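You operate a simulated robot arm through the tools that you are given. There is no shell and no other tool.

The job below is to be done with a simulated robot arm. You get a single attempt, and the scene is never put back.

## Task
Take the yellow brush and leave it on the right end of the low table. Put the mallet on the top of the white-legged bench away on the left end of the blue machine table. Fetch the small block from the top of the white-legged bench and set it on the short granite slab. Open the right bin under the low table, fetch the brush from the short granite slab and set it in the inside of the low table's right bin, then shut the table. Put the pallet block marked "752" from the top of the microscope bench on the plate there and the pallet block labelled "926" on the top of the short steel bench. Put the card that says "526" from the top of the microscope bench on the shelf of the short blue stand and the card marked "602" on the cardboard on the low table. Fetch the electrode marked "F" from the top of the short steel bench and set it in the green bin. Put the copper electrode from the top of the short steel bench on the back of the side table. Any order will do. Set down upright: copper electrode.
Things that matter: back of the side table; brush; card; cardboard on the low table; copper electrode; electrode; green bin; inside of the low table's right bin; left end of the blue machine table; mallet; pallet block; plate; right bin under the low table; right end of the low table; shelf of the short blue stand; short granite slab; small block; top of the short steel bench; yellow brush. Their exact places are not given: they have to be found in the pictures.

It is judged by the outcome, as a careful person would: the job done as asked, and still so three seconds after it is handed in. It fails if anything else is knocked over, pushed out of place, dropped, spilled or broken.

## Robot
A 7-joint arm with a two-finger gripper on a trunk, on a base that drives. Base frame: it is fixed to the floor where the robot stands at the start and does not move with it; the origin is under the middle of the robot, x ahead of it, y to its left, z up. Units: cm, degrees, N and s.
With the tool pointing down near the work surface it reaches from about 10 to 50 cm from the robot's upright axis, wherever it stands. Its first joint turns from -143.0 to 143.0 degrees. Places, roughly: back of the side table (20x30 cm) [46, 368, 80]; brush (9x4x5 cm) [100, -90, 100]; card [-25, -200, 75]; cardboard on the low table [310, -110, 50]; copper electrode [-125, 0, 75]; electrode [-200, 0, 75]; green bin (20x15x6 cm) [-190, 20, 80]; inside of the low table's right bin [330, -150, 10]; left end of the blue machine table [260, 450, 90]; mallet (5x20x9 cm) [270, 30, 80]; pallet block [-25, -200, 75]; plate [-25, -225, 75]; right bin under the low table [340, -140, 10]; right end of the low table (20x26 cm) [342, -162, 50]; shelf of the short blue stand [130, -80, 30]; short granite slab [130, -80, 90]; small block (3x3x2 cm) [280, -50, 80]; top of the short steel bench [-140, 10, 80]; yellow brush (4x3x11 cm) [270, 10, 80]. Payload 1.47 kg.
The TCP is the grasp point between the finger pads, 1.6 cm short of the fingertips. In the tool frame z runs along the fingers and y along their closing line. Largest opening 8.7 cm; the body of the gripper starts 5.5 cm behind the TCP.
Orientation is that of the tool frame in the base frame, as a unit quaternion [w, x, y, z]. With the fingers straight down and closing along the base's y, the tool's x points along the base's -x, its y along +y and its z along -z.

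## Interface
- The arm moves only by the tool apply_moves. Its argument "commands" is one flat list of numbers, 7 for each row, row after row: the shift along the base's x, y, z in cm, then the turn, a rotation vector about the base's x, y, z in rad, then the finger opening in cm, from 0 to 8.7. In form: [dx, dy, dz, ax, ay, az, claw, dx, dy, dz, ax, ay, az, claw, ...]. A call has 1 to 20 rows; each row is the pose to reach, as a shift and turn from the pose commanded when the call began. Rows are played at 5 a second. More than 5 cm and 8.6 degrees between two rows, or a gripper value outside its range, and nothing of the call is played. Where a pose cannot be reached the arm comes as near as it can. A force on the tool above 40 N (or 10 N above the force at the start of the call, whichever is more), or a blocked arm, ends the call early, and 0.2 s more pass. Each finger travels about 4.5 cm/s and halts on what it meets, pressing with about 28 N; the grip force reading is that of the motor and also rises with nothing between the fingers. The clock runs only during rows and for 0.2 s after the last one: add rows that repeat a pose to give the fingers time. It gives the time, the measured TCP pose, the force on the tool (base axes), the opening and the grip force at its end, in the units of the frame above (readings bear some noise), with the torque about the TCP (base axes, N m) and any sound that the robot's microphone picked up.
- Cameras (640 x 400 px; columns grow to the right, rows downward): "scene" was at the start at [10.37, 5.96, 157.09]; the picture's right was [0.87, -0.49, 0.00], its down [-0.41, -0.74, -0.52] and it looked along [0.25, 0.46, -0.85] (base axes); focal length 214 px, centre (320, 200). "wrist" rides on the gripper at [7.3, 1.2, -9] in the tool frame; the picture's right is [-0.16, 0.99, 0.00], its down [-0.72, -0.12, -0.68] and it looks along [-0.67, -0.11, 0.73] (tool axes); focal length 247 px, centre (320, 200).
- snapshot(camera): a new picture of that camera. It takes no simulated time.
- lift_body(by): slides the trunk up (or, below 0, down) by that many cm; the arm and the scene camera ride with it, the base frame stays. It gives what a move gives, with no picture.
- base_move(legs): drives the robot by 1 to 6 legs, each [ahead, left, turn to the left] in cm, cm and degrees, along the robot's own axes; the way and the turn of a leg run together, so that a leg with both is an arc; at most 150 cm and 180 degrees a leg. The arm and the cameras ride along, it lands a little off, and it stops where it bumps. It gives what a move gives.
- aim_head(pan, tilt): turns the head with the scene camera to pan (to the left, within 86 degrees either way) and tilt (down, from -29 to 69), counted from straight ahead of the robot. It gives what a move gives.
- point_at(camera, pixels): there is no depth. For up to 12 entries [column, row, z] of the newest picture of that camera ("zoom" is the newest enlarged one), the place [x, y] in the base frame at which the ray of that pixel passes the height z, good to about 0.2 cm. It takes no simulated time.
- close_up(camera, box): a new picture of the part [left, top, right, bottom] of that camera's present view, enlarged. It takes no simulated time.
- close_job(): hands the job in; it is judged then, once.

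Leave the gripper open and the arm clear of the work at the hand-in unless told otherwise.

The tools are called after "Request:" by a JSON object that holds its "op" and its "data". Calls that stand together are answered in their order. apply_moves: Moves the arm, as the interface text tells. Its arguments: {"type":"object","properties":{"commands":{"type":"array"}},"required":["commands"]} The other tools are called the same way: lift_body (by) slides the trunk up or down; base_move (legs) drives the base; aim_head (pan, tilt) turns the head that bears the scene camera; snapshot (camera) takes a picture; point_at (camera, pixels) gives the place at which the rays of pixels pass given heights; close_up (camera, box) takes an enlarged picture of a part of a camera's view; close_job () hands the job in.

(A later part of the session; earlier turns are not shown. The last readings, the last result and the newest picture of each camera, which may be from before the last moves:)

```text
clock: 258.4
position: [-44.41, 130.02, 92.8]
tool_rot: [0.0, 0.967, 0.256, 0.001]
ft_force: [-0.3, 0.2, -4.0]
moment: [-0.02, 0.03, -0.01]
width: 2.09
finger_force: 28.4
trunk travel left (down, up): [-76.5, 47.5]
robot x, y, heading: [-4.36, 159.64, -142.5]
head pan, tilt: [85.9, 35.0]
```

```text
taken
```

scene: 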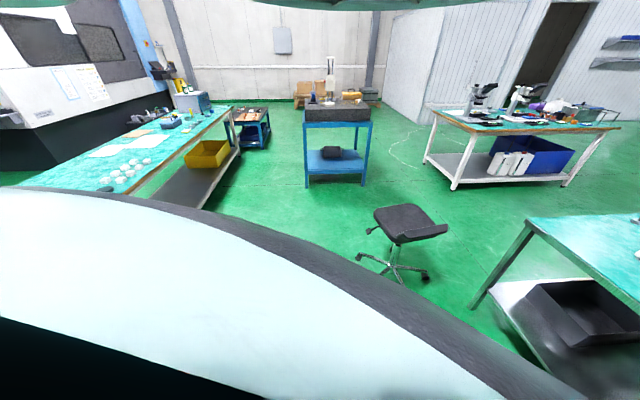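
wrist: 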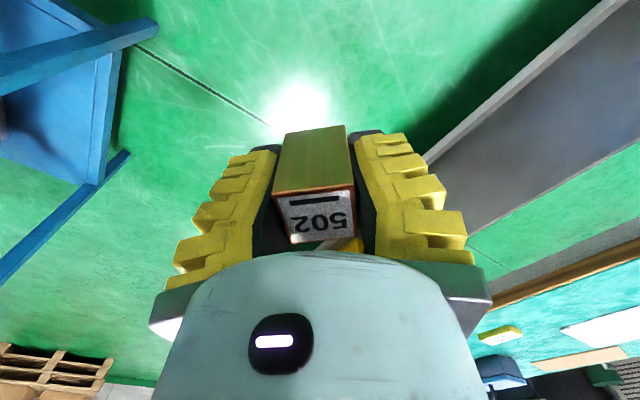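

Everything as planned. I back up (towards +a) 213 cm.

Request:
{"op": "base_move", "data": {"legs": [[-107, 0, 0], [-106, 0, 0]]}}

Request:
{"op": "base_move", "data": {"legs": [[0, -60, 0]]}}

Request:
{"op": "snapshot", "data": {"camera": "wrist"}}

Request:
{"op": "snapshot", "data": {"camera": "scene"}}

```text
clock: 268.9
position: [123.07, 259.92, 92.87]
tool_rot: [0.0, 0.965, 0.262, 0.0]
ft_force: [0.3, -0.1, -3.4]
moment: [-0.01, 0.01, -0.03]
width: 2.08
finger_force: 28.1
trunk travel left (down, up): [-76.5, 47.5]
robot x, y, heading: [162.32, 290.36, -141.9]
head pan, tilt: [85.9, 35.0]
```

```text
clock: 272.3
position: [85.94, 307.04, 92.83]
tool_rot: [-0.001, 0.964, 0.265, 0.001]
ft_force: [-0.4, 0.3, -3.0]
moment: [0.01, 0.02, 0.01]
width: 2.08
finger_force: 28.2
trunk travel left (down, up): [-76.5, 47.5]
robot x, y, heading: [125.21, 337.67, -141.6]
head pan, tilt: [85.9, 35.0]
```

```text
taken
```

wrist: 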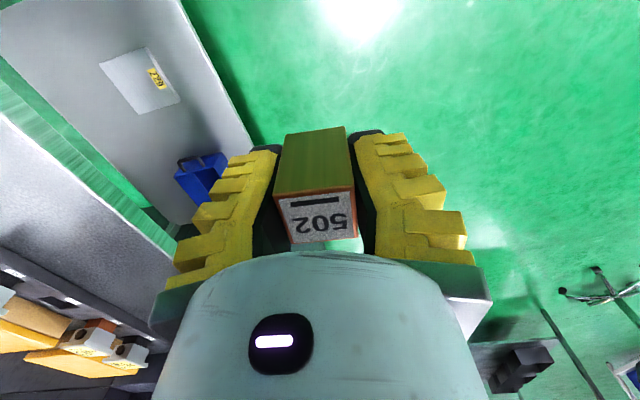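

```text
taken
```

scene: 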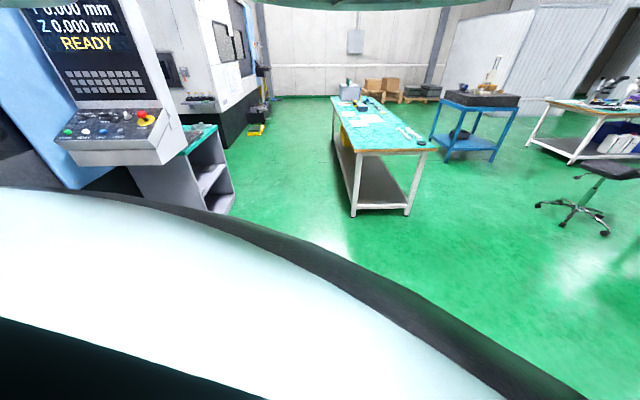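

I raise the trunk 8 cm for clearance over the items on the side table, then go right 35 cm.

Request:
{"op": "lift_body", "data": {"by": 8}}

Request:
{"op": "base_move", "data": {"legs": [[0, -35, -1.5]]}}

Request:
{"op": "snapshot", "data": {"camera": "wrist"}}

```text
clock: 273.5
position: [85.73, 306.93, 100.81]
tool_rot: [-0.001, 0.964, 0.265, 0.0]
ft_force: [-0.3, -1.6, -3.3]
moment: [-0.02, 0.0, -0.03]
width: 2.06
finger_force: 28.4
trunk travel left (down, up): [-84.5, 39.5]
robot x, y, heading: [125.11, 337.39, -141.9]
head pan, tilt: [85.9, 35.0]
```

```text
clock: 275.8
position: [63.49, 335.98, 100.77]
tool_rot: [0.0, 0.968, 0.252, 0.001]
ft_force: [0.0, 0.4, -3.6]
moment: [0.0, -0.01, 0.02]
width: 2.04
finger_force: 27.4
trunk travel left (down, up): [-84.5, 39.5]
robot x, y, heading: [103.21, 365.45, -143.0]
head pan, tilt: [85.9, 35.0]
```

```text
taken
```

wrist: 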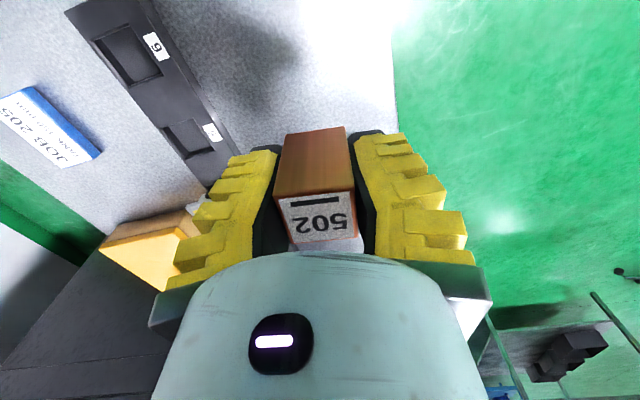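

Request:
{"op": "base_move", "data": {"legs": [[0, -20, 0]]}}

Request:
{"op": "snapshot", "data": {"camera": "wrist"}}

```text
clock: 277.4
position: [51.56, 351.82, 100.8]
tool_rot: [0.0, 0.968, 0.252, 0.001]
ft_force: [1.3, 0.3, -2.6]
moment: [0.03, -0.02, -0.04]
width: 2.06
finger_force: 28.2
trunk travel left (down, up): [-84.5, 39.5]
robot x, y, heading: [91.62, 381.36, -142.9]
head pan, tilt: [85.9, 35.0]
```

```text
taken
```

wrist: 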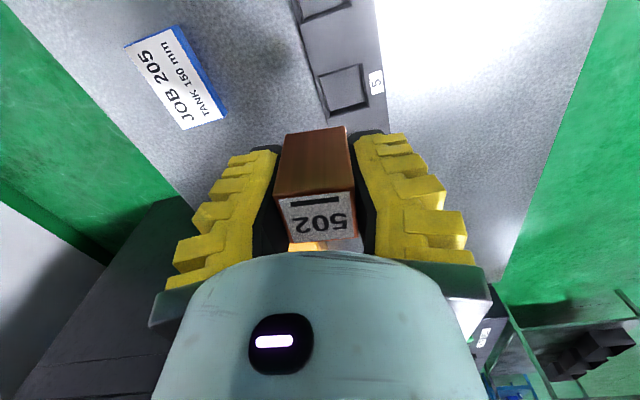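

Request:
{"op": "point_at", "data": {"camera": "wrist", "pixels": [[100, 105, 77.5], [30, 40, 77.5], [560, 110, 77.5], [600, 20, 77.5], [125, 45, 79], [228, 112, 79], [172, 25, 79], [183, 130, 79], [290, 5, 79], [375, 5, 79], [388, 120, 79], [322, 112, 79]]}}

```text
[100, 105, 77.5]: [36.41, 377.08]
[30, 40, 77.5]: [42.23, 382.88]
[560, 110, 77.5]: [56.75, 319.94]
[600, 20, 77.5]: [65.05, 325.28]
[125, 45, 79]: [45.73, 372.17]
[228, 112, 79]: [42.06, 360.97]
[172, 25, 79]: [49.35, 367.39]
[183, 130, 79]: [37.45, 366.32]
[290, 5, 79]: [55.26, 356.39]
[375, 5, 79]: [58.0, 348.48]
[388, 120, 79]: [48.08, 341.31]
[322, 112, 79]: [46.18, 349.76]
```

The rail and the "JOB 205" card occupy part of the back. I'd place the electrode right of the card, about (53,373). I back up 18 cm and move right 14 cm to see that spot.

Request:
{"op": "base_move", "data": {"legs": [[-18, 0, 0]]}}

Request:
{"op": "snapshot", "data": {"camera": "wrist"}}

```text
clock: 278.9
position: [65.51, 362.65, 100.72]
tool_rot: [-0.001, 0.968, 0.251, 0.001]
ft_force: [0.0, -0.1, -4.0]
moment: [0.04, 0.02, -0.01]
width: 2.08
finger_force: 28.3
trunk travel left (down, up): [-84.5, 39.5]
robot x, y, heading: [105.62, 392.04, -143.5]
head pan, tilt: [85.9, 35.0]
```

```text
taken
```

wrist: 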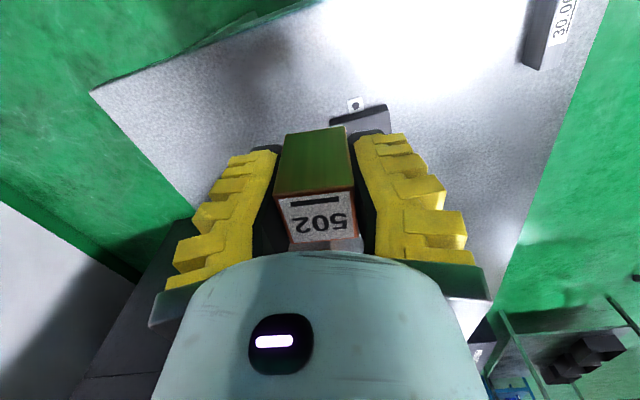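

Request:
{"op": "point_at", "data": {"camera": "wrist", "pixels": [[92, 90, 77.5], [320, 2, 77.5], [355, 97, 78], [335, 118, 79], [525, 65, 78], [200, 130, 77.5]]}}

```text
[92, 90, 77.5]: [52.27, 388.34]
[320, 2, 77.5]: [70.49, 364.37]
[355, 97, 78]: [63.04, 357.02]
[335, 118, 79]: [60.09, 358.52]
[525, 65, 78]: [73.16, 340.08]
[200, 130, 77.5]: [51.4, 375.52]
```

The spot at (54,373), right of the card and 8 cm from the table's right edge, is free. I lower the trunk 10 cm, then move the tool there at about z=86.

Request:
{"op": "lift_body", "data": {"by": -10}}

Request:
{"op": "apply_moves", "data": {"commands": [-3, 2.7, 0, 0, 0, 0, 0, -6, 5.4, 0, 0, 0, 0, 0, -9, 8, 0, 0, 0, 0, 0, -11.5, 10.3, 0, 0, 0, 0, 0, -11.5, 10.3, -3, 0, 0, 0, 0, -11.5, 10.3, -6, 0, 0, 0, 0, -11.5, 10.3, -6, 0, 0, 0, 0]}}

Request:
{"op": "snapshot", "data": {"camera": "wrist"}}

```text
clock: 280.2
position: [65.51, 362.58, 90.87]
tool_rot: [0.0, 0.968, 0.251, 0.001]
ft_force: [-0.2, 0.6, -3.2]
moment: [0.0, 0.02, 0.0]
width: 2.06
finger_force: 28.2
trunk travel left (down, up): [-74.5, 49.5]
robot x, y, heading: [105.36, 392.2, -143.5]
head pan, tilt: [85.9, 35.0]
```

```text
clock: 281.8
position: [53.97, 372.92, 84.76]
tool_rot: [0.0, 0.968, 0.251, 0.001]
ft_force: [0.4, -0.5, -4.3]
moment: [-0.01, 0.0, 0.02]
width: 2.04
finger_force: 28.3
trunk travel left (down, up): [-74.5, 49.5]
robot x, y, heading: [105.38, 392.21, -143.2]
head pan, tilt: [85.9, 35.0]
```

```text
taken
```

wrist: 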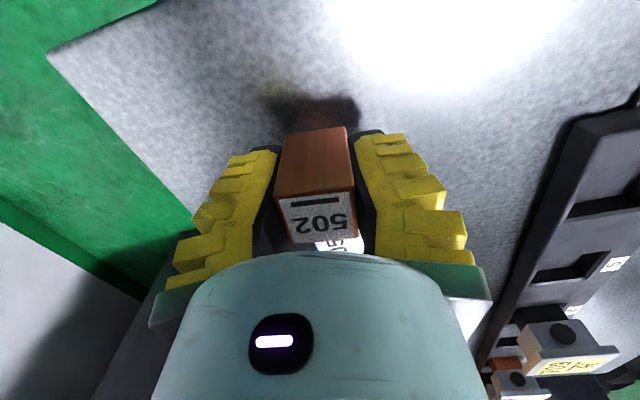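

Good clear spot. I lower gently until contact.

Request:
{"op": "apply_moves", "data": {"commands": [0, 0, -1.5, 0, 0, 0, 0, 0, 0, -3, 0, 0, 0, 0, 0, 0, -3.6, 0, 0, 0, 0, 0, 0, -3.6, 0, 0, 0, 0]}}

Request:
{"op": "apply_moves", "data": {"commands": [0, 0, -0.3, 0, 0, 0, 0, 0, 0, -0.6, 0, 0, 0, 0, 0, 0, -0.6, 0, 0, 0, 0]}}

```text
clock: 282.7
position: [53.61, 372.78, 81.71]
tool_rot: [0.0, 0.968, 0.253, -0.002]
ft_force: [8.1, 1.6, 23.9]
moment: [0.04, -0.23, 0.05]
width: 2.71
finger_force: 27.8
trunk travel left (down, up): [-74.5, 49.5]
robot x, y, heading: [105.73, 391.92, -143.1]
head pan, tilt: [85.9, 35.0]
stopped in row 4: the force on the tool passed its limit at 46 N (the readings are from after the stop); the commanded pose is now the measured one
```

```text
clock: 283.0
position: [53.68, 372.69, 81.62]
tool_rot: [0.0, 0.968, 0.252, -0.001]
ft_force: [9.0, 1.9, 25.7]
moment: [0.04, -0.19, 0.03]
width: 2.71
finger_force: 27.9
trunk travel left (down, up): [-74.5, 49.5]
robot x, y, heading: [105.34, 392.28, -143.1]
head pan, tilt: [85.9, 35.0]
stopped in row 1: the force on the tool passed its limit at 48 N (the readings are from after the stop); the commanded pose is now the measured one
```

It is touching the table (z≈81.7). I relieve the pressure slightly, then open and rise.

Request:
{"op": "apply_moves", "data": {"commands": [0, 0, 0.2, 0, 0, 0, 0, 0, 0, 0.2, 0, 0, 0, 5, 0, 0, 0.2, 0, 0, 0, 7, 0, 0, 0.2, 0, 0, 0, 7, 0, 0, 4, 0, 0, 0, 7, 0, 0, 8, 0, 0, 0, 7]}}

Request:
{"op": "snapshot", "data": {"camera": "wrist"}}

```text
clock: 284.4
position: [53.64, 372.86, 89.45]
tool_rot: [-0.001, 0.968, 0.252, -0.001]
ft_force: [0.0, -0.3, -0.6]
moment: [0.01, 0.03, -0.01]
width: 7.34
finger_force: 2.5
trunk travel left (down, up): [-74.5, 49.5]
robot x, y, heading: [105.31, 392.09, -143.4]
head pan, tilt: [85.9, 35.0]
```

```text
taken
```

wrist: 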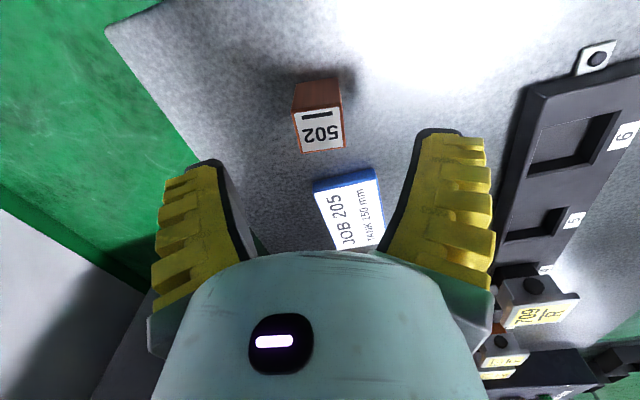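

The copper electrode stands upright on the side table's back. Next is the white-legged bench. I raise the trunk 10 cm and drive away: left 120, ahead 160, then turn.

Request:
{"op": "lift_body", "data": {"by": 10}}

Request:
{"op": "base_move", "data": {"legs": [[-8, 0, 0], [0, 125, 0], [90, 0, 0], [80, 0, 0]]}}

Request:
{"op": "snapshot", "data": {"camera": "scene"}}

```text
clock: 285.7
position: [53.73, 372.96, 99.33]
tool_rot: [0.0, 0.968, 0.253, -0.001]
ft_force: [-0.2, 0.2, 0.0]
moment: [0.03, 0.05, -0.03]
width: 7.34
finger_force: 3.3
trunk travel left (down, up): [-84.5, 39.5]
robot x, y, heading: [105.86, 392.17, -143.2]
head pan, tilt: [85.9, 35.0]
```

```text
clock: 300.7
position: [-1.9, 180.79, 99.42]
tool_rot: [0.0, 0.969, 0.246, -0.001]
ft_force: [0.4, 0.2, 0.3]
moment: [0.02, 0.02, -0.03]
width: 7.35
finger_force: 2.2
trunk travel left (down, up): [-84.5, 39.5]
robot x, y, heading: [50.23, 198.96, -144.3]
head pan, tilt: [85.9, 35.0]
```

```text
taken
```

scene: 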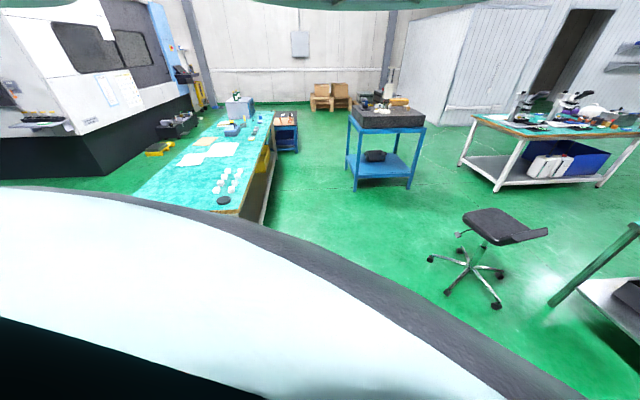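

I zoom on the white-legged bench from here.

Request:
{"op": "close_up", "data": {"camera": "scene", "box": [200, 85, 310, 155]}}

Request:
{"op": "point_at", "data": {"camera": "scene", "pixels": [[238, 211, 78], [276, 116, 78], [140, 185, 78], [268, 215, 0], [356, 186, 0], [410, 190, 0], [388, 170, 0]]}}

```text
5.71 times, centred on (255, 120) of scene
```

zoom: 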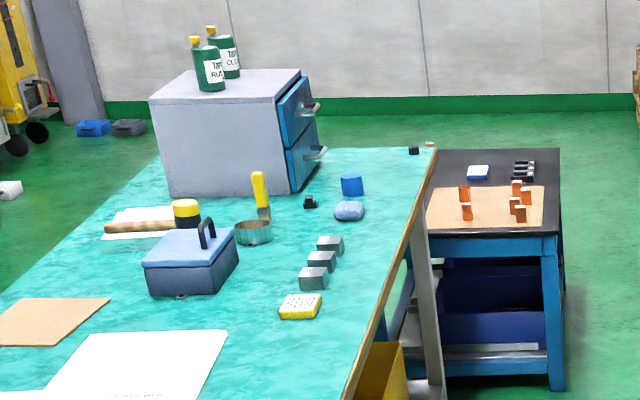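

```text
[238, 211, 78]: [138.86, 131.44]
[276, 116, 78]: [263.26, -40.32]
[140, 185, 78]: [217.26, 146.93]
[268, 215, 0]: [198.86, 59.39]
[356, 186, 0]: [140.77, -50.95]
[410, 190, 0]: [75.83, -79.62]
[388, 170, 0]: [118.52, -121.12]
```

I see the mallet (head at (187,213), handle to the left), a yellow-handled brush in a cup at (260,200), and dark small blocks. I query their places.

Request:
{"op": "point_at", "data": {"camera": "zoom", "pixels": [[187, 225, 78], [108, 232, 78], [262, 215, 78], [253, 240, 78], [310, 207, 78], [413, 153, 78], [432, 145, 78], [315, 190, 78], [195, 295, 78], [490, 225, 50], [150, 180, 78]]}}

Request:
{"op": "close_up", "data": {"camera": "scene", "box": [215, 105, 275, 145]}}

```text
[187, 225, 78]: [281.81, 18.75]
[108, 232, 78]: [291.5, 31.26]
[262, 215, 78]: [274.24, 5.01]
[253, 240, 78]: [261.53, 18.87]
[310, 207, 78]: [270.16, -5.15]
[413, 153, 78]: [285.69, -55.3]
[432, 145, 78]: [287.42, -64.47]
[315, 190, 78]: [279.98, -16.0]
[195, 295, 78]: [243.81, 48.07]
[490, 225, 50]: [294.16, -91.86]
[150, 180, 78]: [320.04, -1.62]
```

```text
10.00 times, centred on (245, 125) of scene
```

zoom: 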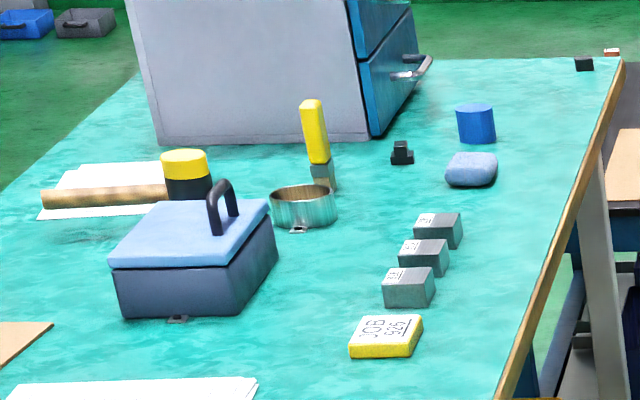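

The mallet's head stands at about (282,19) with the handle pointing to the far side. The yellow brush stands at (274,5), and the small dark block is at (286,-55) near the far corner. I turn around to face the bench (heading 37°), staying away from it.

Request:
{"op": "base_move", "data": {"legs": [[0, 0, 91], [0, 0, 90.2], [-25, 0, 0], [0, -110, 0], [0, -110, 0]]}}

Request:
{"op": "snapshot", "data": {"camera": "wrist"}}

Request:
{"op": "snapshot", "data": {"camera": "scene"}}

```text
clock: 320.6
position: [205.57, 18.02, 99.45]
tool_rot: [0.001, -0.221, 0.975, 0.0]
ft_force: [-0.7, 0.2, 0.0]
moment: [0.03, 0.03, -0.01]
width: 7.33
finger_force: 3.0
trunk travel left (down, up): [-84.5, 39.5]
robot x, y, heading: [152.54, 2.04, 33.4]
head pan, tilt: [85.9, 35.0]
```

```text
taken
```

wrist: 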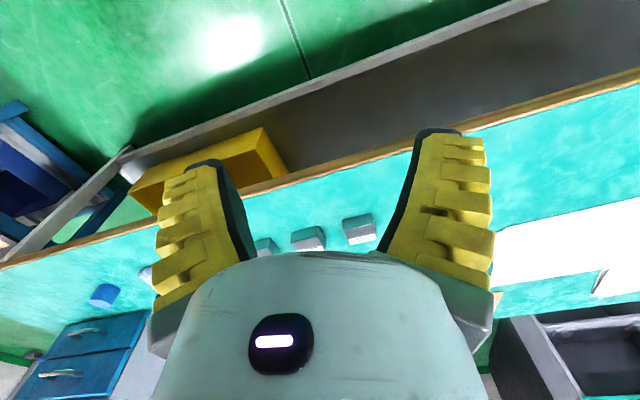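

```text
taken
```

scene: 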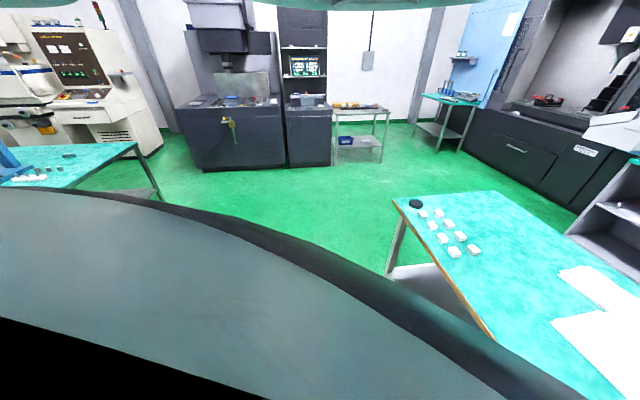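

Request:
{"op": "base_move", "data": {"legs": [[15, 0, 3.5], [0, -62, 0]]}}

Request:
{"op": "snapshot", "data": {"camera": "wrist"}}

```text
clock: 325.0
position: [253.74, -19.66, 99.42]
tool_rot: [0.001, -0.251, 0.968, 0.0]
ft_force: [0.2, -0.5, 0.0]
moment: [-0.01, -0.05, 0.0]
width: 7.37
finger_force: 2.6
trunk travel left (down, up): [-84.5, 39.5]
robot x, y, heading: [202.02, -38.77, 36.7]
head pan, tilt: [85.9, 35.0]
```

```text
taken
```

wrist: 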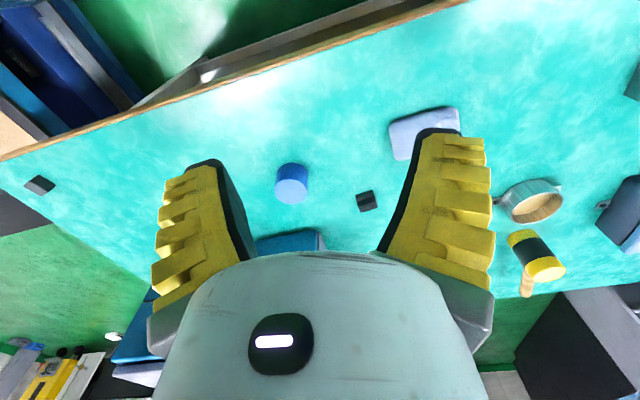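

The mallet is at (535,255) and the cabinet is straight ahead. I swing the tool 16 cm to the left.

Request:
{"op": "apply_moves", "data": {"commands": [-2.4, 3.2, 0, 0, 0, 0.08, 8.7, -4.8, 6.4, 0, 0, 0, 0.13, 8.7, -7.2, 9.6, 0, 0, 0, 0.13, 8.7, -9.6, 12.8, 0, 0, 0, 0.13, 8.7, -9.6, 12.8, 0, 0, 0, 0.13, 8.7]}}

Request:
{"op": "snapshot", "data": {"camera": "wrist"}}

```text
clock: 326.2
position: [244.19, -7.27, 99.54]
tool_rot: [0.001, -0.313, 0.95, 0.0]
ft_force: [-0.3, -0.6, -0.7]
moment: [-0.01, -0.03, -0.02]
width: 8.67
finger_force: 0.1
trunk travel left (down, up): [-84.5, 39.5]
robot x, y, heading: [201.9, -39.03, 36.6]
head pan, tilt: [85.9, 35.0]
```

```text
taken
```

wrist: 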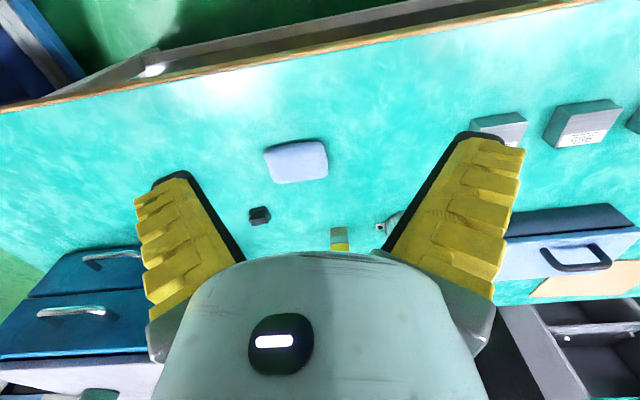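

The brush base shows at (340,240). I move the base 20 cm ahead to see the mallet better.

Request:
{"op": "base_move", "data": {"legs": [[18, 0, 0]]}}

Request:
{"op": "snapshot", "data": {"camera": "wrist"}}

```text
clock: 327.7
position: [258.87, 3.17, 99.33]
tool_rot: [0.002, -0.31, 0.951, -0.001]
ft_force: [0.2, 0.5, -0.2]
moment: [0.01, 0.01, 0.0]
width: 8.71
finger_force: 0.0
trunk travel left (down, up): [-84.5, 39.5]
robot x, y, heading: [216.12, -27.91, 36.3]
head pan, tilt: [85.9, 35.0]
```

```text
taken
```

wrist: 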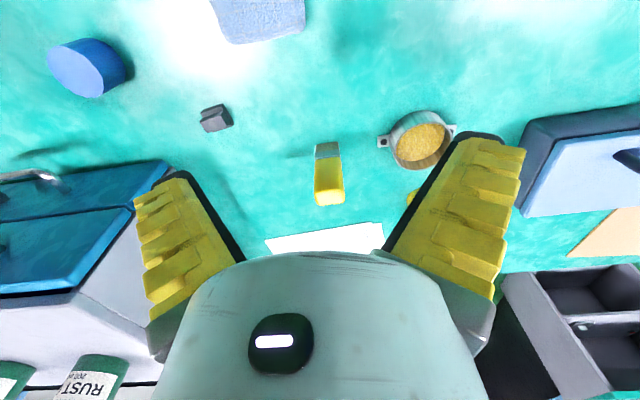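

The brush is at (328,175); the mallet hides behind the right finger. I shift the tool 9 cm to the left.

Request:
{"op": "apply_moves", "data": {"commands": [-2.7, 3.6, 0, 0, 0, 0, 8.7, -5.4, 7.2, 0, 0, 0, 0, 8.7, -7.2, 9.6, 0, 0, 0, 0, 8.7, -7.2, 9.6, 0, 0, 0, 0, 8.7]}}

Request:
{"op": "snapshot", "data": {"camera": "wrist"}}

```text
clock: 328.7
position: [251.54, 12.8, 99.19]
tool_rot: [0.0, -0.311, 0.95, -0.001]
ft_force: [-0.2, -0.3, 0.0]
moment: [-0.01, -0.03, 0.0]
width: 8.73
finger_force: 0.1
trunk travel left (down, up): [-84.5, 39.5]
robot x, y, heading: [216.36, -27.9, 36.5]
head pan, tilt: [85.9, 35.0]
```

```text
taken
```

wrist: 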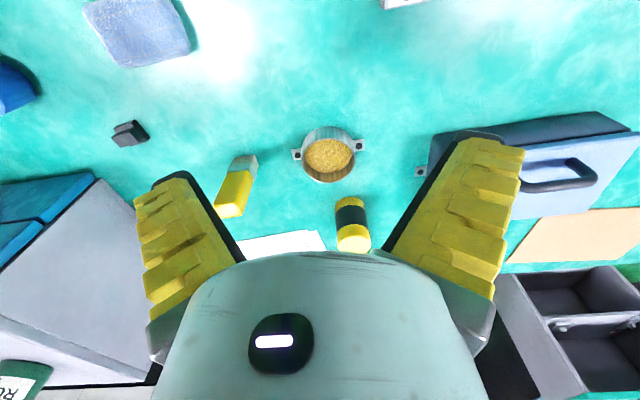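

Request:
{"op": "close_up", "data": {"camera": "wrist", "box": [300, 180, 400, 260]}}

Request:
{"op": "point_at", "data": {"camera": "wrist", "pixels": [[354, 240, 87], [354, 240, 86], [350, 203, 78], [338, 212, 78], [325, 175, 78], [240, 160, 78], [235, 195, 89], [232, 212, 89]]}}

```text
5.00 times, centred on (350, 220) of wrist
```

zoom: 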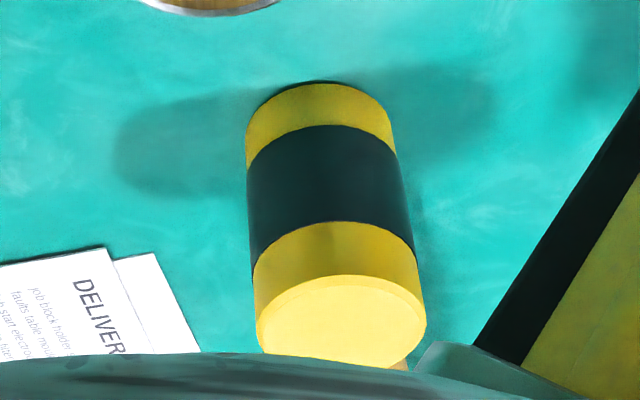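

```text
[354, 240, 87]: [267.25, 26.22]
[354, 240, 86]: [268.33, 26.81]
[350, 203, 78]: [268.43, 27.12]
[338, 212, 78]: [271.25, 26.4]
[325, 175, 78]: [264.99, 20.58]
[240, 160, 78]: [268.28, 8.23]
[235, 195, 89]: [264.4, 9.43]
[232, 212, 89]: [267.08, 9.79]
```

Request:
{"op": "point_at", "data": {"camera": "zoom", "pixels": [[257, 320, 86.5], [426, 320, 86.5], [340, 275, 86.5], [340, 368, 86.5], [318, 82, 77.3], [247, 150, 79], [392, 140, 79]]}}

```text
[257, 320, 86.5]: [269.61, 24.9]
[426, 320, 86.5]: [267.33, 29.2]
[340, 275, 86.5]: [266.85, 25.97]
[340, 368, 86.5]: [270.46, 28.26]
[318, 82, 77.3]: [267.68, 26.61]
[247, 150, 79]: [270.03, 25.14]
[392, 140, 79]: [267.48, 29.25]
```

The mallet head (4.9 cm diameter, about 9 tall) is centred near (268.5,27). I move the base 10 ahead and 12 left, raise the arm a bit and then lower the trunk to get enough reach.

Request:
{"op": "base_move", "data": {"legs": [[0, 12, 0], [10, 0, 0]]}}

Request:
{"op": "apply_moves", "data": {"commands": [0, 0, 3, 0, 0, 0, 8.7, 0, 0, 6, 0, 0, 0, 8.7, 0, 0, 8, 0, 0, 0, 8.7]}}

```text
clock: 330.7
position: [252.44, 28.54, 99.37]
tool_rot: [0.001, -0.311, 0.95, 0.0]
ft_force: [-0.2, 0.2, 0.1]
moment: [-0.02, -0.03, 0.03]
width: 8.7
finger_force: 0.0
trunk travel left (down, up): [-84.5, 39.5]
robot x, y, heading: [216.85, -12.4, 36.2]
head pan, tilt: [85.9, 35.0]
```

```text
clock: 331.5
position: [252.38, 28.33, 107.17]
tool_rot: [0.0, -0.31, 0.951, -0.002]
ft_force: [0.6, 0.5, -0.5]
moment: [0.01, 0.0, 0.03]
width: 8.69
finger_force: 0.1
trunk travel left (down, up): [-84.5, 39.5]
robot x, y, heading: [217.08, -12.13, 36.2]
head pan, tilt: [85.9, 35.0]
```

Request:
{"op": "lift_body", "data": {"by": -14}}

Request:
{"op": "snapshot", "data": {"camera": "wrist"}}

```text
clock: 333.2
position: [252.57, 28.5, 93.21]
tool_rot: [0.002, -0.311, 0.95, -0.001]
ft_force: [-0.5, -0.4, 0.2]
moment: [-0.03, 0.0, 0.01]
width: 8.7
finger_force: 0.0
trunk travel left (down, up): [-70.5, 53.5]
robot x, y, heading: [216.91, -12.46, 36.2]
head pan, tilt: [85.9, 35.0]
```

```text
taken
```

wrist: 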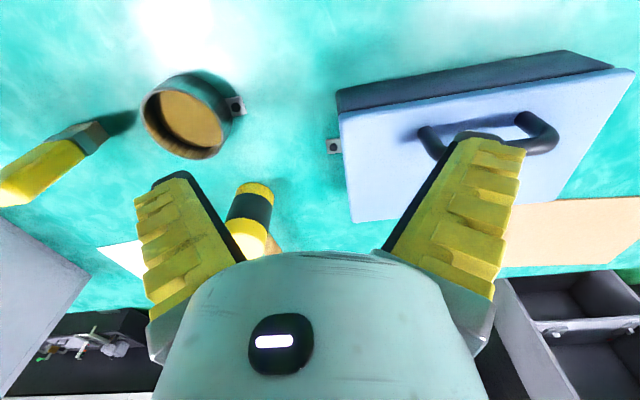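

The toolbox is close to the right finger. I check its handle and lid positions before moving.

Request:
{"op": "point_at", "data": {"camera": "wrist", "pixels": [[440, 150, 90], [540, 130, 90], [342, 110, 86], [352, 222, 86], [440, 150, 87], [255, 245, 86.5], [250, 190, 78], [222, 105, 81]]}}

```text
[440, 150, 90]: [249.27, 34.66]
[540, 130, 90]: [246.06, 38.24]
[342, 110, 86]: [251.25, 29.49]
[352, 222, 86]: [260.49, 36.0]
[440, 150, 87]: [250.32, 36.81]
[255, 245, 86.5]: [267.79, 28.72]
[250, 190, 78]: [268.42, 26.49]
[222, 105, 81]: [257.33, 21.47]
```

The toolbox edge is just beside the tool; the fingertips are above it. I first shift away from it (−b 10 cm), then ahead 12 cm to above the mallet head.

Request:
{"op": "apply_moves", "data": {"commands": [2.1, -2.8, 0, 0, 0, 0, 8.7, 4.2, -5.6, 0, 0, 0, 0, 8.7, 6.24, -8.3, 0, 0, 0, 0, 8.7, 9.4, -5.9, 0, 0, 0, 0, 8.7, 12.6, -3.5, 0, 0, 0, 0, 8.7, 15.6, -1.3, 0, 0, 0, 0, 8.7, 15.6, -1.3, 0, 0, 0, 0, 8.7]}}

Request:
{"op": "snapshot", "data": {"camera": "wrist"}}

```text
clock: 334.8
position: [267.79, 27.06, 93.08]
tool_rot: [0.001, -0.312, 0.95, -0.001]
ft_force: [0.4, 0.1, -0.6]
moment: [0.0, -0.03, 0.02]
width: 8.72
finger_force: 0.0
trunk travel left (down, up): [-70.5, 53.5]
robot x, y, heading: [216.81, -12.38, 36.5]
head pan, tilt: [85.9, 35.0]
```

```text
taken
```

wrist: 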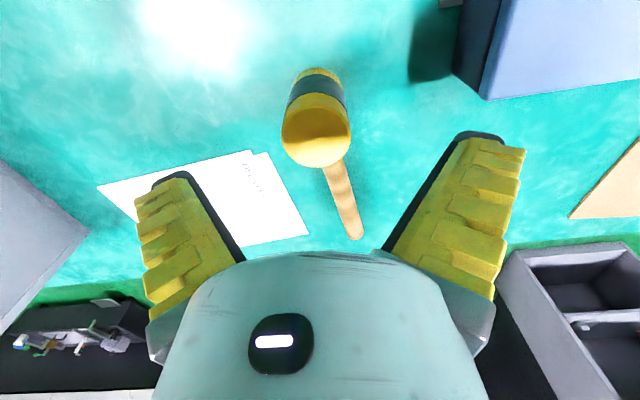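

Request:
{"op": "point_at", "data": {"camera": "wrist", "pixels": [[316, 137, 86.5], [282, 138, 86.5], [351, 133, 86.5], [316, 68, 78], [354, 236, 82], [334, 165, 82], [290, 85, 78], [343, 82, 78]]}}

```text
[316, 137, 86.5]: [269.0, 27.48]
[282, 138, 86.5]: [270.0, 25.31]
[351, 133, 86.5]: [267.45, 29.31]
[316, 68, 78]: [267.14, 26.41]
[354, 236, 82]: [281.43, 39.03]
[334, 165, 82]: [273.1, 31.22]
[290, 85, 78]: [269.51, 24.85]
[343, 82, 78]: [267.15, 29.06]
```

The handle points at azimuth 43°. I align the gripper (turn +6°) over the head and then descend using the trunk.

Request:
{"op": "apply_moves", "data": {"commands": [0.5, 0.1, 0, 0, 0, 0.05, 8.7, 0.95, 0.25, 0, 0, 0, 0.1, 8.7, 0.95, 0.25, 0, 0, 0, 0.1, 8.7]}}

Request:
{"op": "lift_body", "data": {"by": -5}}

Request:
{"op": "snapshot", "data": {"camera": "wrist"}}

```text
clock: 335.6
position: [268.97, 27.38, 93.15]
tool_rot: [0.001, -0.358, 0.934, 0.0]
ft_force: [0.2, 0.8, -0.8]
moment: [0.0, 0.0, 0.02]
width: 8.68
finger_force: 0.1
trunk travel left (down, up): [-70.5, 53.5]
robot x, y, heading: [217.18, -12.34, 36.3]
head pan, tilt: [85.9, 35.0]
```

```text
clock: 336.5
position: [268.89, 27.31, 88.09]
tool_rot: [0.001, -0.358, 0.934, 0.0]
ft_force: [-0.6, 0.1, 0.9]
moment: [-0.01, -0.01, -0.01]
width: 8.72
finger_force: 0.1
trunk travel left (down, up): [-65.5, 58.5]
robot x, y, heading: [217.01, -12.16, 36.2]
head pan, tilt: [85.9, 35.0]
```

```text
taken
```

wrist: 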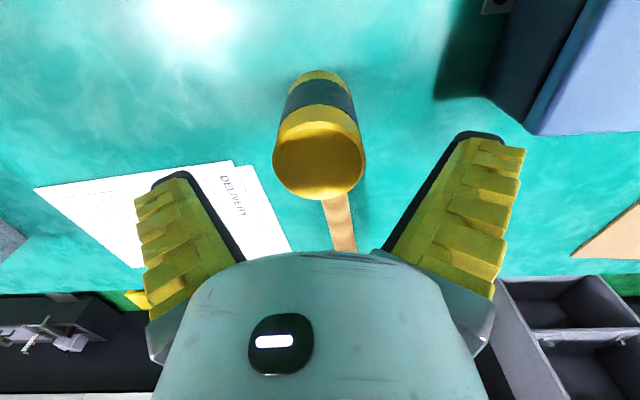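

Head centred between the fingers. I descend 4.5 cm and close.

Request:
{"op": "apply_moves", "data": {"commands": [0, 0, -2, 0, 0, 0, 8.7, 0, 0, -4.4, 0, 0, 0, 8.7, 0, 0, -4.4, 0, 0, 0, 8.7, 0, 0, -4.4, 0, 0, 0, 0, 0, 0, -4.4, 0, 0, 0, 0, 0, 0, -4.4, 0, 0, 0, 0, 0, 0, -4.4, 0, 0, 0, 0, 0, 0, -4.4, 0, 0, 0, 0]}}

Request:
{"op": "snapshot", "data": {"camera": "wrist"}}

```text
clock: 338.3
position: [268.83, 27.3, 83.7]
tool_rot: [0.001, -0.358, 0.934, -0.001]
ft_force: [0.5, -0.6, -0.1]
moment: [-0.1, 0.02, 0.0]
width: 4.96
finger_force: 27.7
trunk travel left (down, up): [-65.5, 58.5]
robot x, y, heading: [217.18, -13.02, 36.1]
head pan, tilt: [85.9, 35.0]
```

```text
taken
```

wrist: 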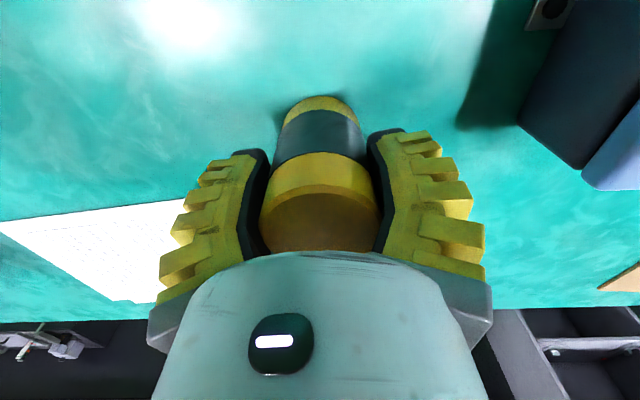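

Gripped at 4.96 cm. I lift with the trunk by 5 cm and check.

Request:
{"op": "lift_body", "data": {"by": 5}}

Request:
{"op": "snapshot", "data": {"camera": "wrist"}}

```text
clock: 339.2
position: [268.77, 27.25, 88.58]
tool_rot: [0.001, -0.359, 0.933, -0.001]
ft_force: [0.0, 0.6, -4.5]
moment: [-0.03, 0.03, 0.01]
width: 4.93
finger_force: 28.2
trunk travel left (down, up): [-70.5, 53.5]
robot x, y, heading: [217.2, -12.29, 36.3]
head pan, tilt: [85.9, 35.0]
```

```text
taken
```

wrist: 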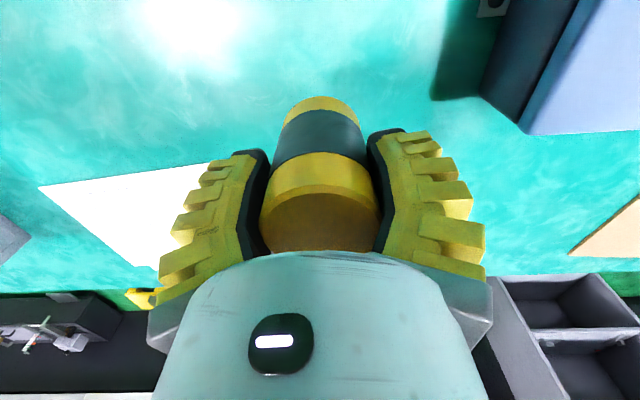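

Held (4.5 N). I raise the trunk 20 cm more and back away from the bench.

Request:
{"op": "lift_body", "data": {"by": 20}}

Request:
{"op": "base_move", "data": {"legs": [[-32, 0, 0.5], [0, 140, 0], [0, 125, 0]]}}

Request:
{"op": "snapshot", "data": {"camera": "scene"}}

Request:
{"op": "snapshot", "data": {"camera": "wrist"}}

```text
clock: 341.4
position: [268.71, 27.27, 108.55]
tool_rot: [0.002, -0.358, 0.934, -0.001]
ft_force: [-0.1, 0.3, -3.9]
moment: [-0.09, 0.07, -0.02]
width: 4.92
finger_force: 28.0
trunk travel left (down, up): [-90.5, 33.5]
robot x, y, heading: [217.36, -12.49, 36.5]
head pan, tilt: [85.9, 35.0]
```

```text
clock: 356.1
position: [81.16, 222.36, 108.56]
tool_rot: [0.001, -0.363, 0.932, -0.001]
ft_force: [0.6, 0.1, -4.0]
moment: [-0.04, 0.06, -0.02]
width: 4.83
finger_force: 28.1
trunk travel left (down, up): [-90.5, 33.5]
robot x, y, heading: [29.69, 182.21, 37.0]
head pan, tilt: [85.9, 35.0]
```

```text
taken
```

scene: 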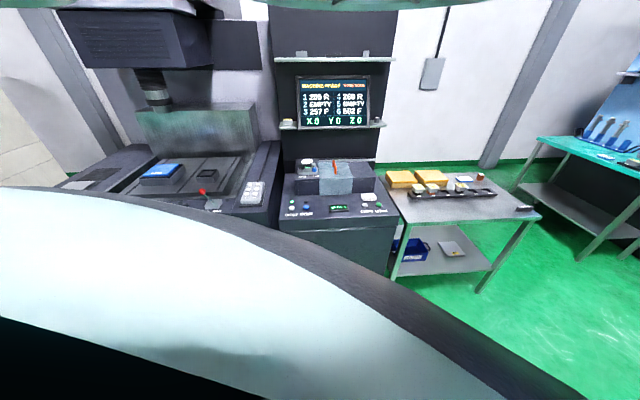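

```text
taken
```

wrist: 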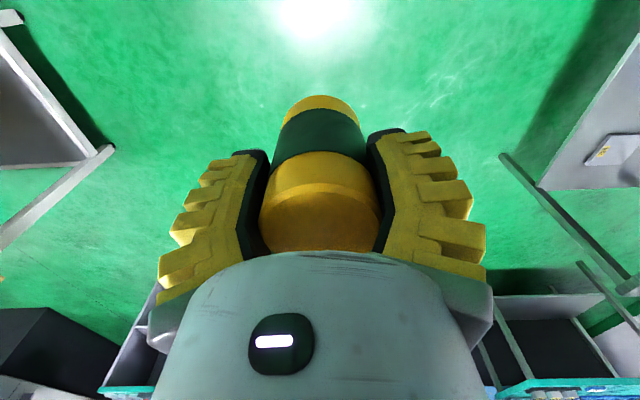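

I turn 55° right to look at the blue machine.

Request:
{"op": "base_move", "data": {"legs": [[0, 0, -60]]}}

Request:
{"op": "snapshot", "data": {"camera": "scene"}}

Request:
{"op": "close_up", "data": {"camera": "scene", "box": [220, 20, 480, 190]}}

```text
clock: 359.1
position: [90.7, 159.11, 108.54]
tool_rot: [0.002, 0.14, 0.99, -0.001]
ft_force: [-0.2, -0.1, -3.3]
moment: [0.02, 0.09, 0.02]
width: 4.85
finger_force: 28.4
trunk travel left (down, up): [-90.5, 33.5]
robot x, y, heading: [30.05, 182.15, -22.0]
head pan, tilt: [85.9, 35.0]
```

```text
taken
```

scene: 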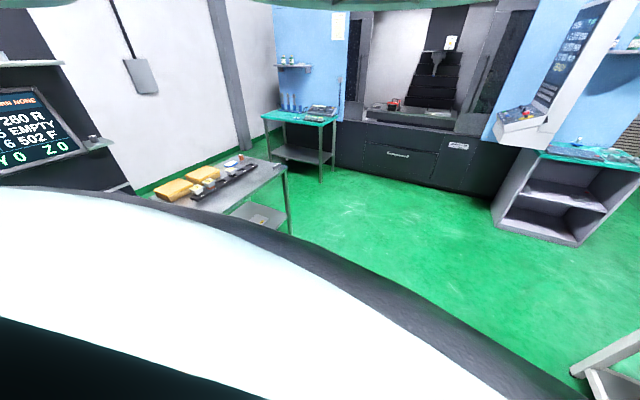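

```text
2.35 times, centred on (350, 105) of scene
```

zoom: 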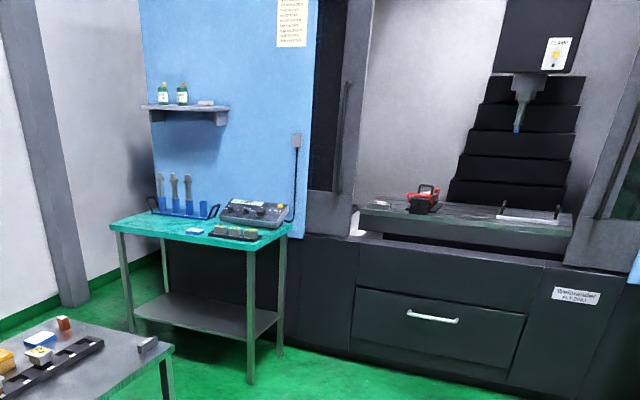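

The machine's table is the slab in its opening, with a red vise on it. I measure points at z=90.

Request:
{"op": "point_at", "data": {"camera": "zoom", "pixels": [[360, 214, 90], [375, 203, 90], [572, 234, 90], [423, 212, 90], [500, 220, 90], [355, 240, 75], [625, 275, 75], [340, 350, 0], [250, 384, 0], [280, 355, 0], [507, 388, 0]]}}

```text
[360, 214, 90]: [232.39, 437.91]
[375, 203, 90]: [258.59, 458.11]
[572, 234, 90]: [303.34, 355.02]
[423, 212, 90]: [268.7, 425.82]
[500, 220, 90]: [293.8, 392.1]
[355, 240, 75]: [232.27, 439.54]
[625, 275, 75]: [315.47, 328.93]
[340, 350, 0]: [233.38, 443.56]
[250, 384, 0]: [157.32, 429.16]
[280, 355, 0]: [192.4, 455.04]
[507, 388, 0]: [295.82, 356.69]
```

The slab's front edge runs along a≈450 and its left end is about b=190–211 (in bench-aligned axes); the vise is at b≈179. I turn back to heading 37°, drive ahead about 205 cm, then left 70 cm.

Request:
{"op": "base_move", "data": {"legs": [[0, 0, 59], [103, 0, 0], [102, 0, 0], [0, 70, 0]]}}

Request:
{"op": "snapshot", "data": {"camera": "wrist"}}

Request:
{"op": "snapshot", "data": {"camera": "scene"}}

```text
clock: 375.4
position: [209.72, 398.42, 108.57]
tool_rot: [0.0, -0.348, 0.937, 0.0]
ft_force: [-0.7, 0.7, -4.3]
moment: [-0.06, 0.04, 0.01]
width: 4.86
finger_force: 28.0
trunk travel left (down, up): [-90.5, 33.5]
robot x, y, heading: [157.02, 359.85, 35.1]
head pan, tilt: [85.9, 35.0]
```

```text
taken
```

wrist: 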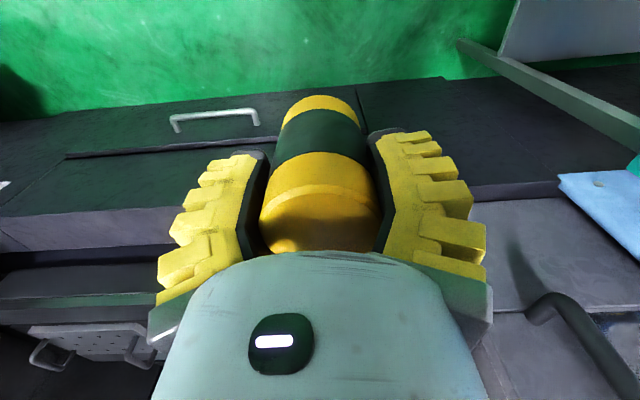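

```text
taken
```

scene: 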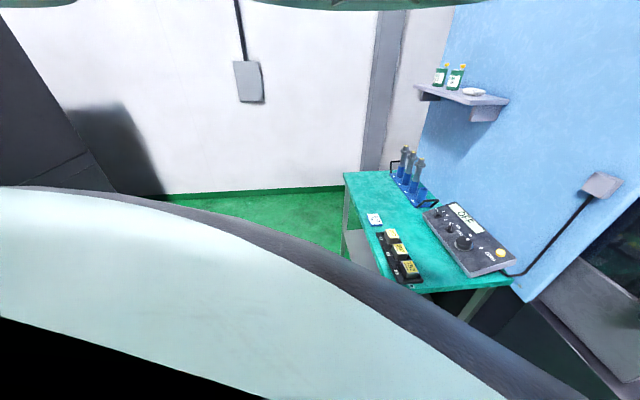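

I turn 50° right to view the opening with the scene camera from close by.

Request:
{"op": "base_move", "data": {"legs": [[0, 0, -48]]}}

Request:
{"op": "snapshot", "data": {"camera": "scene"}}

Request:
{"op": "close_up", "data": {"camera": "scene", "box": [150, 60, 470, 260]}}

```text
clock: 378.0
position: [220.93, 346.7, 108.61]
tool_rot: [-0.001, 0.062, 0.998, -0.001]
ft_force: [-0.2, -0.2, -5.0]
moment: [0.03, 0.1, -0.02]
width: 4.87
finger_force: 28.0
trunk travel left (down, up): [-90.5, 33.5]
robot x, y, heading: [157.22, 359.84, -12.4]
head pan, tilt: [85.9, 35.0]
```

```text
taken
```

scene: 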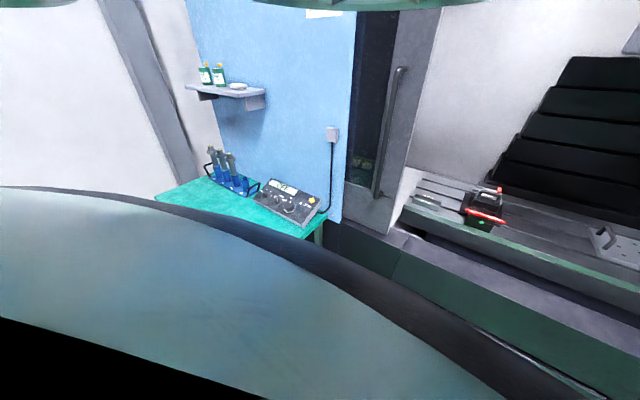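

```text
2.00 times, centred on (310, 160) of scene
```

zoom: 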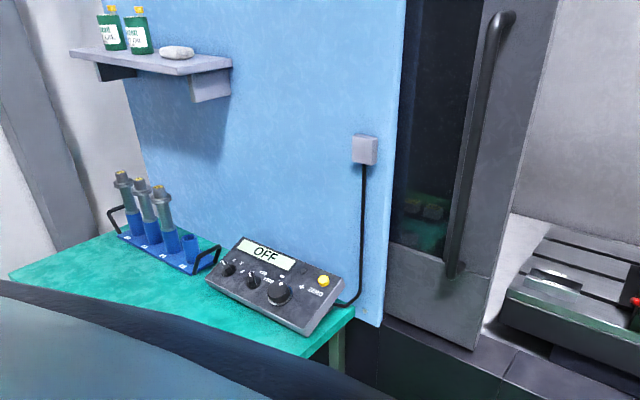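

Request:
{"op": "close_up", "data": {"camera": "scene", "box": [380, 150, 560, 262]}}

```text
3.56 times, centred on (470, 206) of scene
```

zoom: 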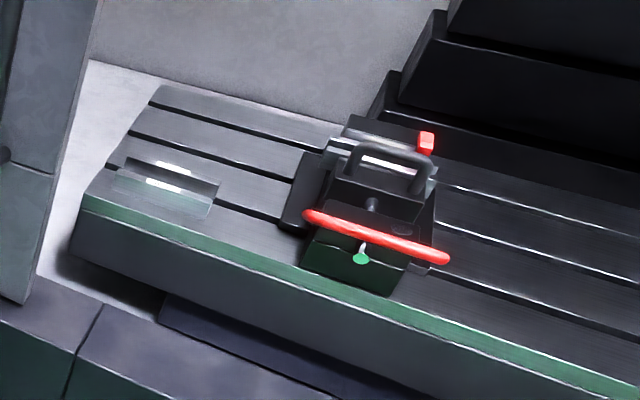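

Request:
{"op": "point_at", "data": {"camera": "zoom", "pixels": [[82, 205, 90], [158, 88, 90], [282, 222, 90], [320, 150, 90], [112, 178, 90], [205, 215, 90], [215, 185, 90], [135, 158, 90], [30, 300, 76], [90, 60, 90], [305, 260, 90], [95, 340, 76]]}}

Request:
{"op": "close_up", "data": {"camera": "scene", "box": [400, 170, 480, 220]}}

```text
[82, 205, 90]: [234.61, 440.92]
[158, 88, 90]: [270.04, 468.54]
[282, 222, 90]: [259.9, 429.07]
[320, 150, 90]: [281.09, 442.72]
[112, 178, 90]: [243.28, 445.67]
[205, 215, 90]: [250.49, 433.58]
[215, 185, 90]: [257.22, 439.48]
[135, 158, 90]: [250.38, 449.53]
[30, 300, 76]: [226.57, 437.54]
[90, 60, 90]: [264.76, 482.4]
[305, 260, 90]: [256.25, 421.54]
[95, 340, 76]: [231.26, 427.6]
```

```text
8.00 times, centred on (440, 195) of scene
```

zoom: 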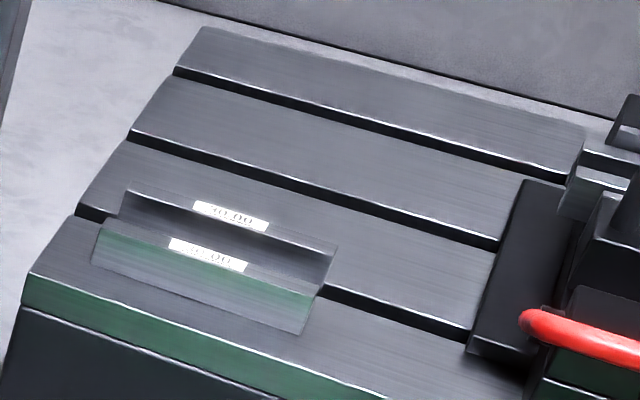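

The left end of the slab carries two "30.00" gauge parallels at its front; behind them, between the vise and the left edge, is a free area of about 25×24 cm. I turn back, align at b≈199, and advance.

Request:
{"op": "base_move", "data": {"legs": [[0, 0, 49.2], [0, 6, 0], [50, 0, 0]]}}

Request:
{"op": "snapshot", "data": {"camera": "wrist"}}

```text
clock: 383.8
position: [245.35, 434.91, 108.56]
tool_rot: [0.0, -0.362, 0.932, -0.001]
ft_force: [-0.2, 0.2, -4.1]
moment: [-0.08, 0.06, -0.01]
width: 4.9
finger_force: 28.1
trunk travel left (down, up): [-90.5, 33.5]
robot x, y, heading: [194.05, 394.94, 37.0]
head pan, tilt: [85.9, 35.0]
```

```text
taken
```

wrist: 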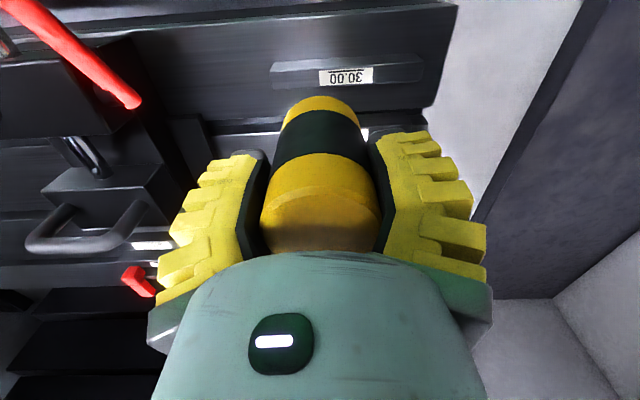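

Request:
{"op": "point_at", "data": {"camera": "wrist", "pixels": [[455, 8, 89], [430, 105, 89], [272, 85, 89], [425, 78, 89], [272, 65, 92], [190, 150, 89], [60, 235, 100], [140, 100, 97], [165, 230, 90]]}}

```text
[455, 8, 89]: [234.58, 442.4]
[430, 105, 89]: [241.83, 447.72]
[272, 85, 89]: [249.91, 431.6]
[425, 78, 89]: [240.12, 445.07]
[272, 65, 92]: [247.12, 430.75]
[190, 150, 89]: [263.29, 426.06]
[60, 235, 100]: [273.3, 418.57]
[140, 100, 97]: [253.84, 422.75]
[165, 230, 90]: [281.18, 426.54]
```

The rear parallel's far edge is near a≈471, so I set the mallet head down at a≈476, b≈200.5. I drive 19 cm ahead at this height.

Request:
{"op": "base_move", "data": {"legs": [[19, 0, 0]]}}

Request:
{"op": "snapshot", "data": {"camera": "wrist"}}

```text
clock: 385.5
position: [260.08, 446.54, 108.4]
tool_rot: [-0.003, -0.366, 0.931, 0.0]
ft_force: [-0.5, -0.8, -2.8]
moment: [-0.05, 0.07, 0.0]
width: 4.88
finger_force: 28.3
trunk travel left (down, up): [-90.5, 33.5]
robot x, y, heading: [208.8, 406.34, 37.2]
head pan, tilt: [85.9, 35.0]
stopped in leg 1: the robot was blocked; the commanded pose is now the measured one
```

```text
taken
```

wrist: 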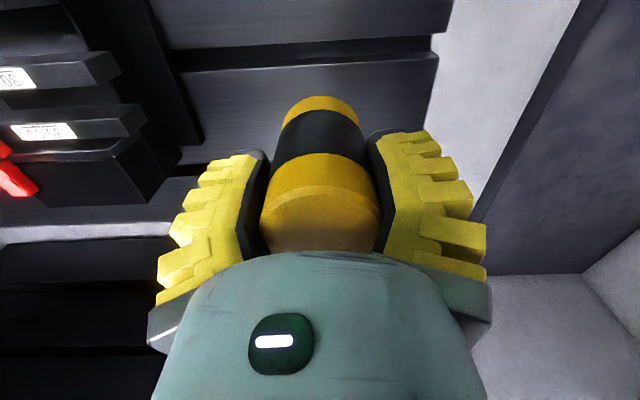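

The base reported being blocked. I check what lies ahead: the slab's rear edge and the walls.

Request:
{"op": "point_at", "data": {"camera": "wrist", "pixels": [[100, 218, 89], [100, 240, 89], [170, 165, 89], [440, 50, 89], [430, 100, 89], [180, 150, 95], [495, 225, 89], [60, 135, 95]]}}

Request:
{"op": "snapshot", "data": {"camera": "scene"}}

```text
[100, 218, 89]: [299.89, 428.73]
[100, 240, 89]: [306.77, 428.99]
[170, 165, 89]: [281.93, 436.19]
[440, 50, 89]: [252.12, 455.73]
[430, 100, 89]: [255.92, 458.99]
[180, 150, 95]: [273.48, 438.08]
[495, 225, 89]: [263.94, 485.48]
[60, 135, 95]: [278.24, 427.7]
```

```text
taken
```

scene: 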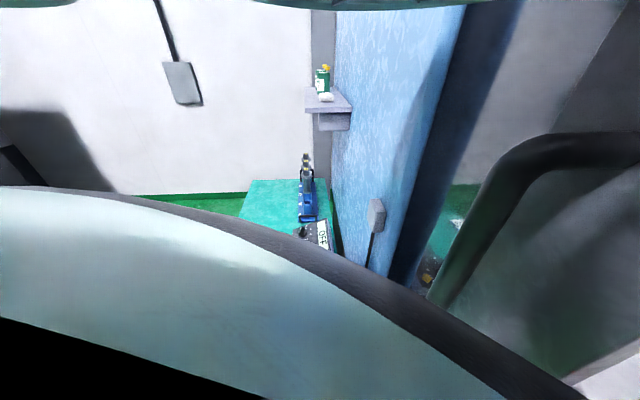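

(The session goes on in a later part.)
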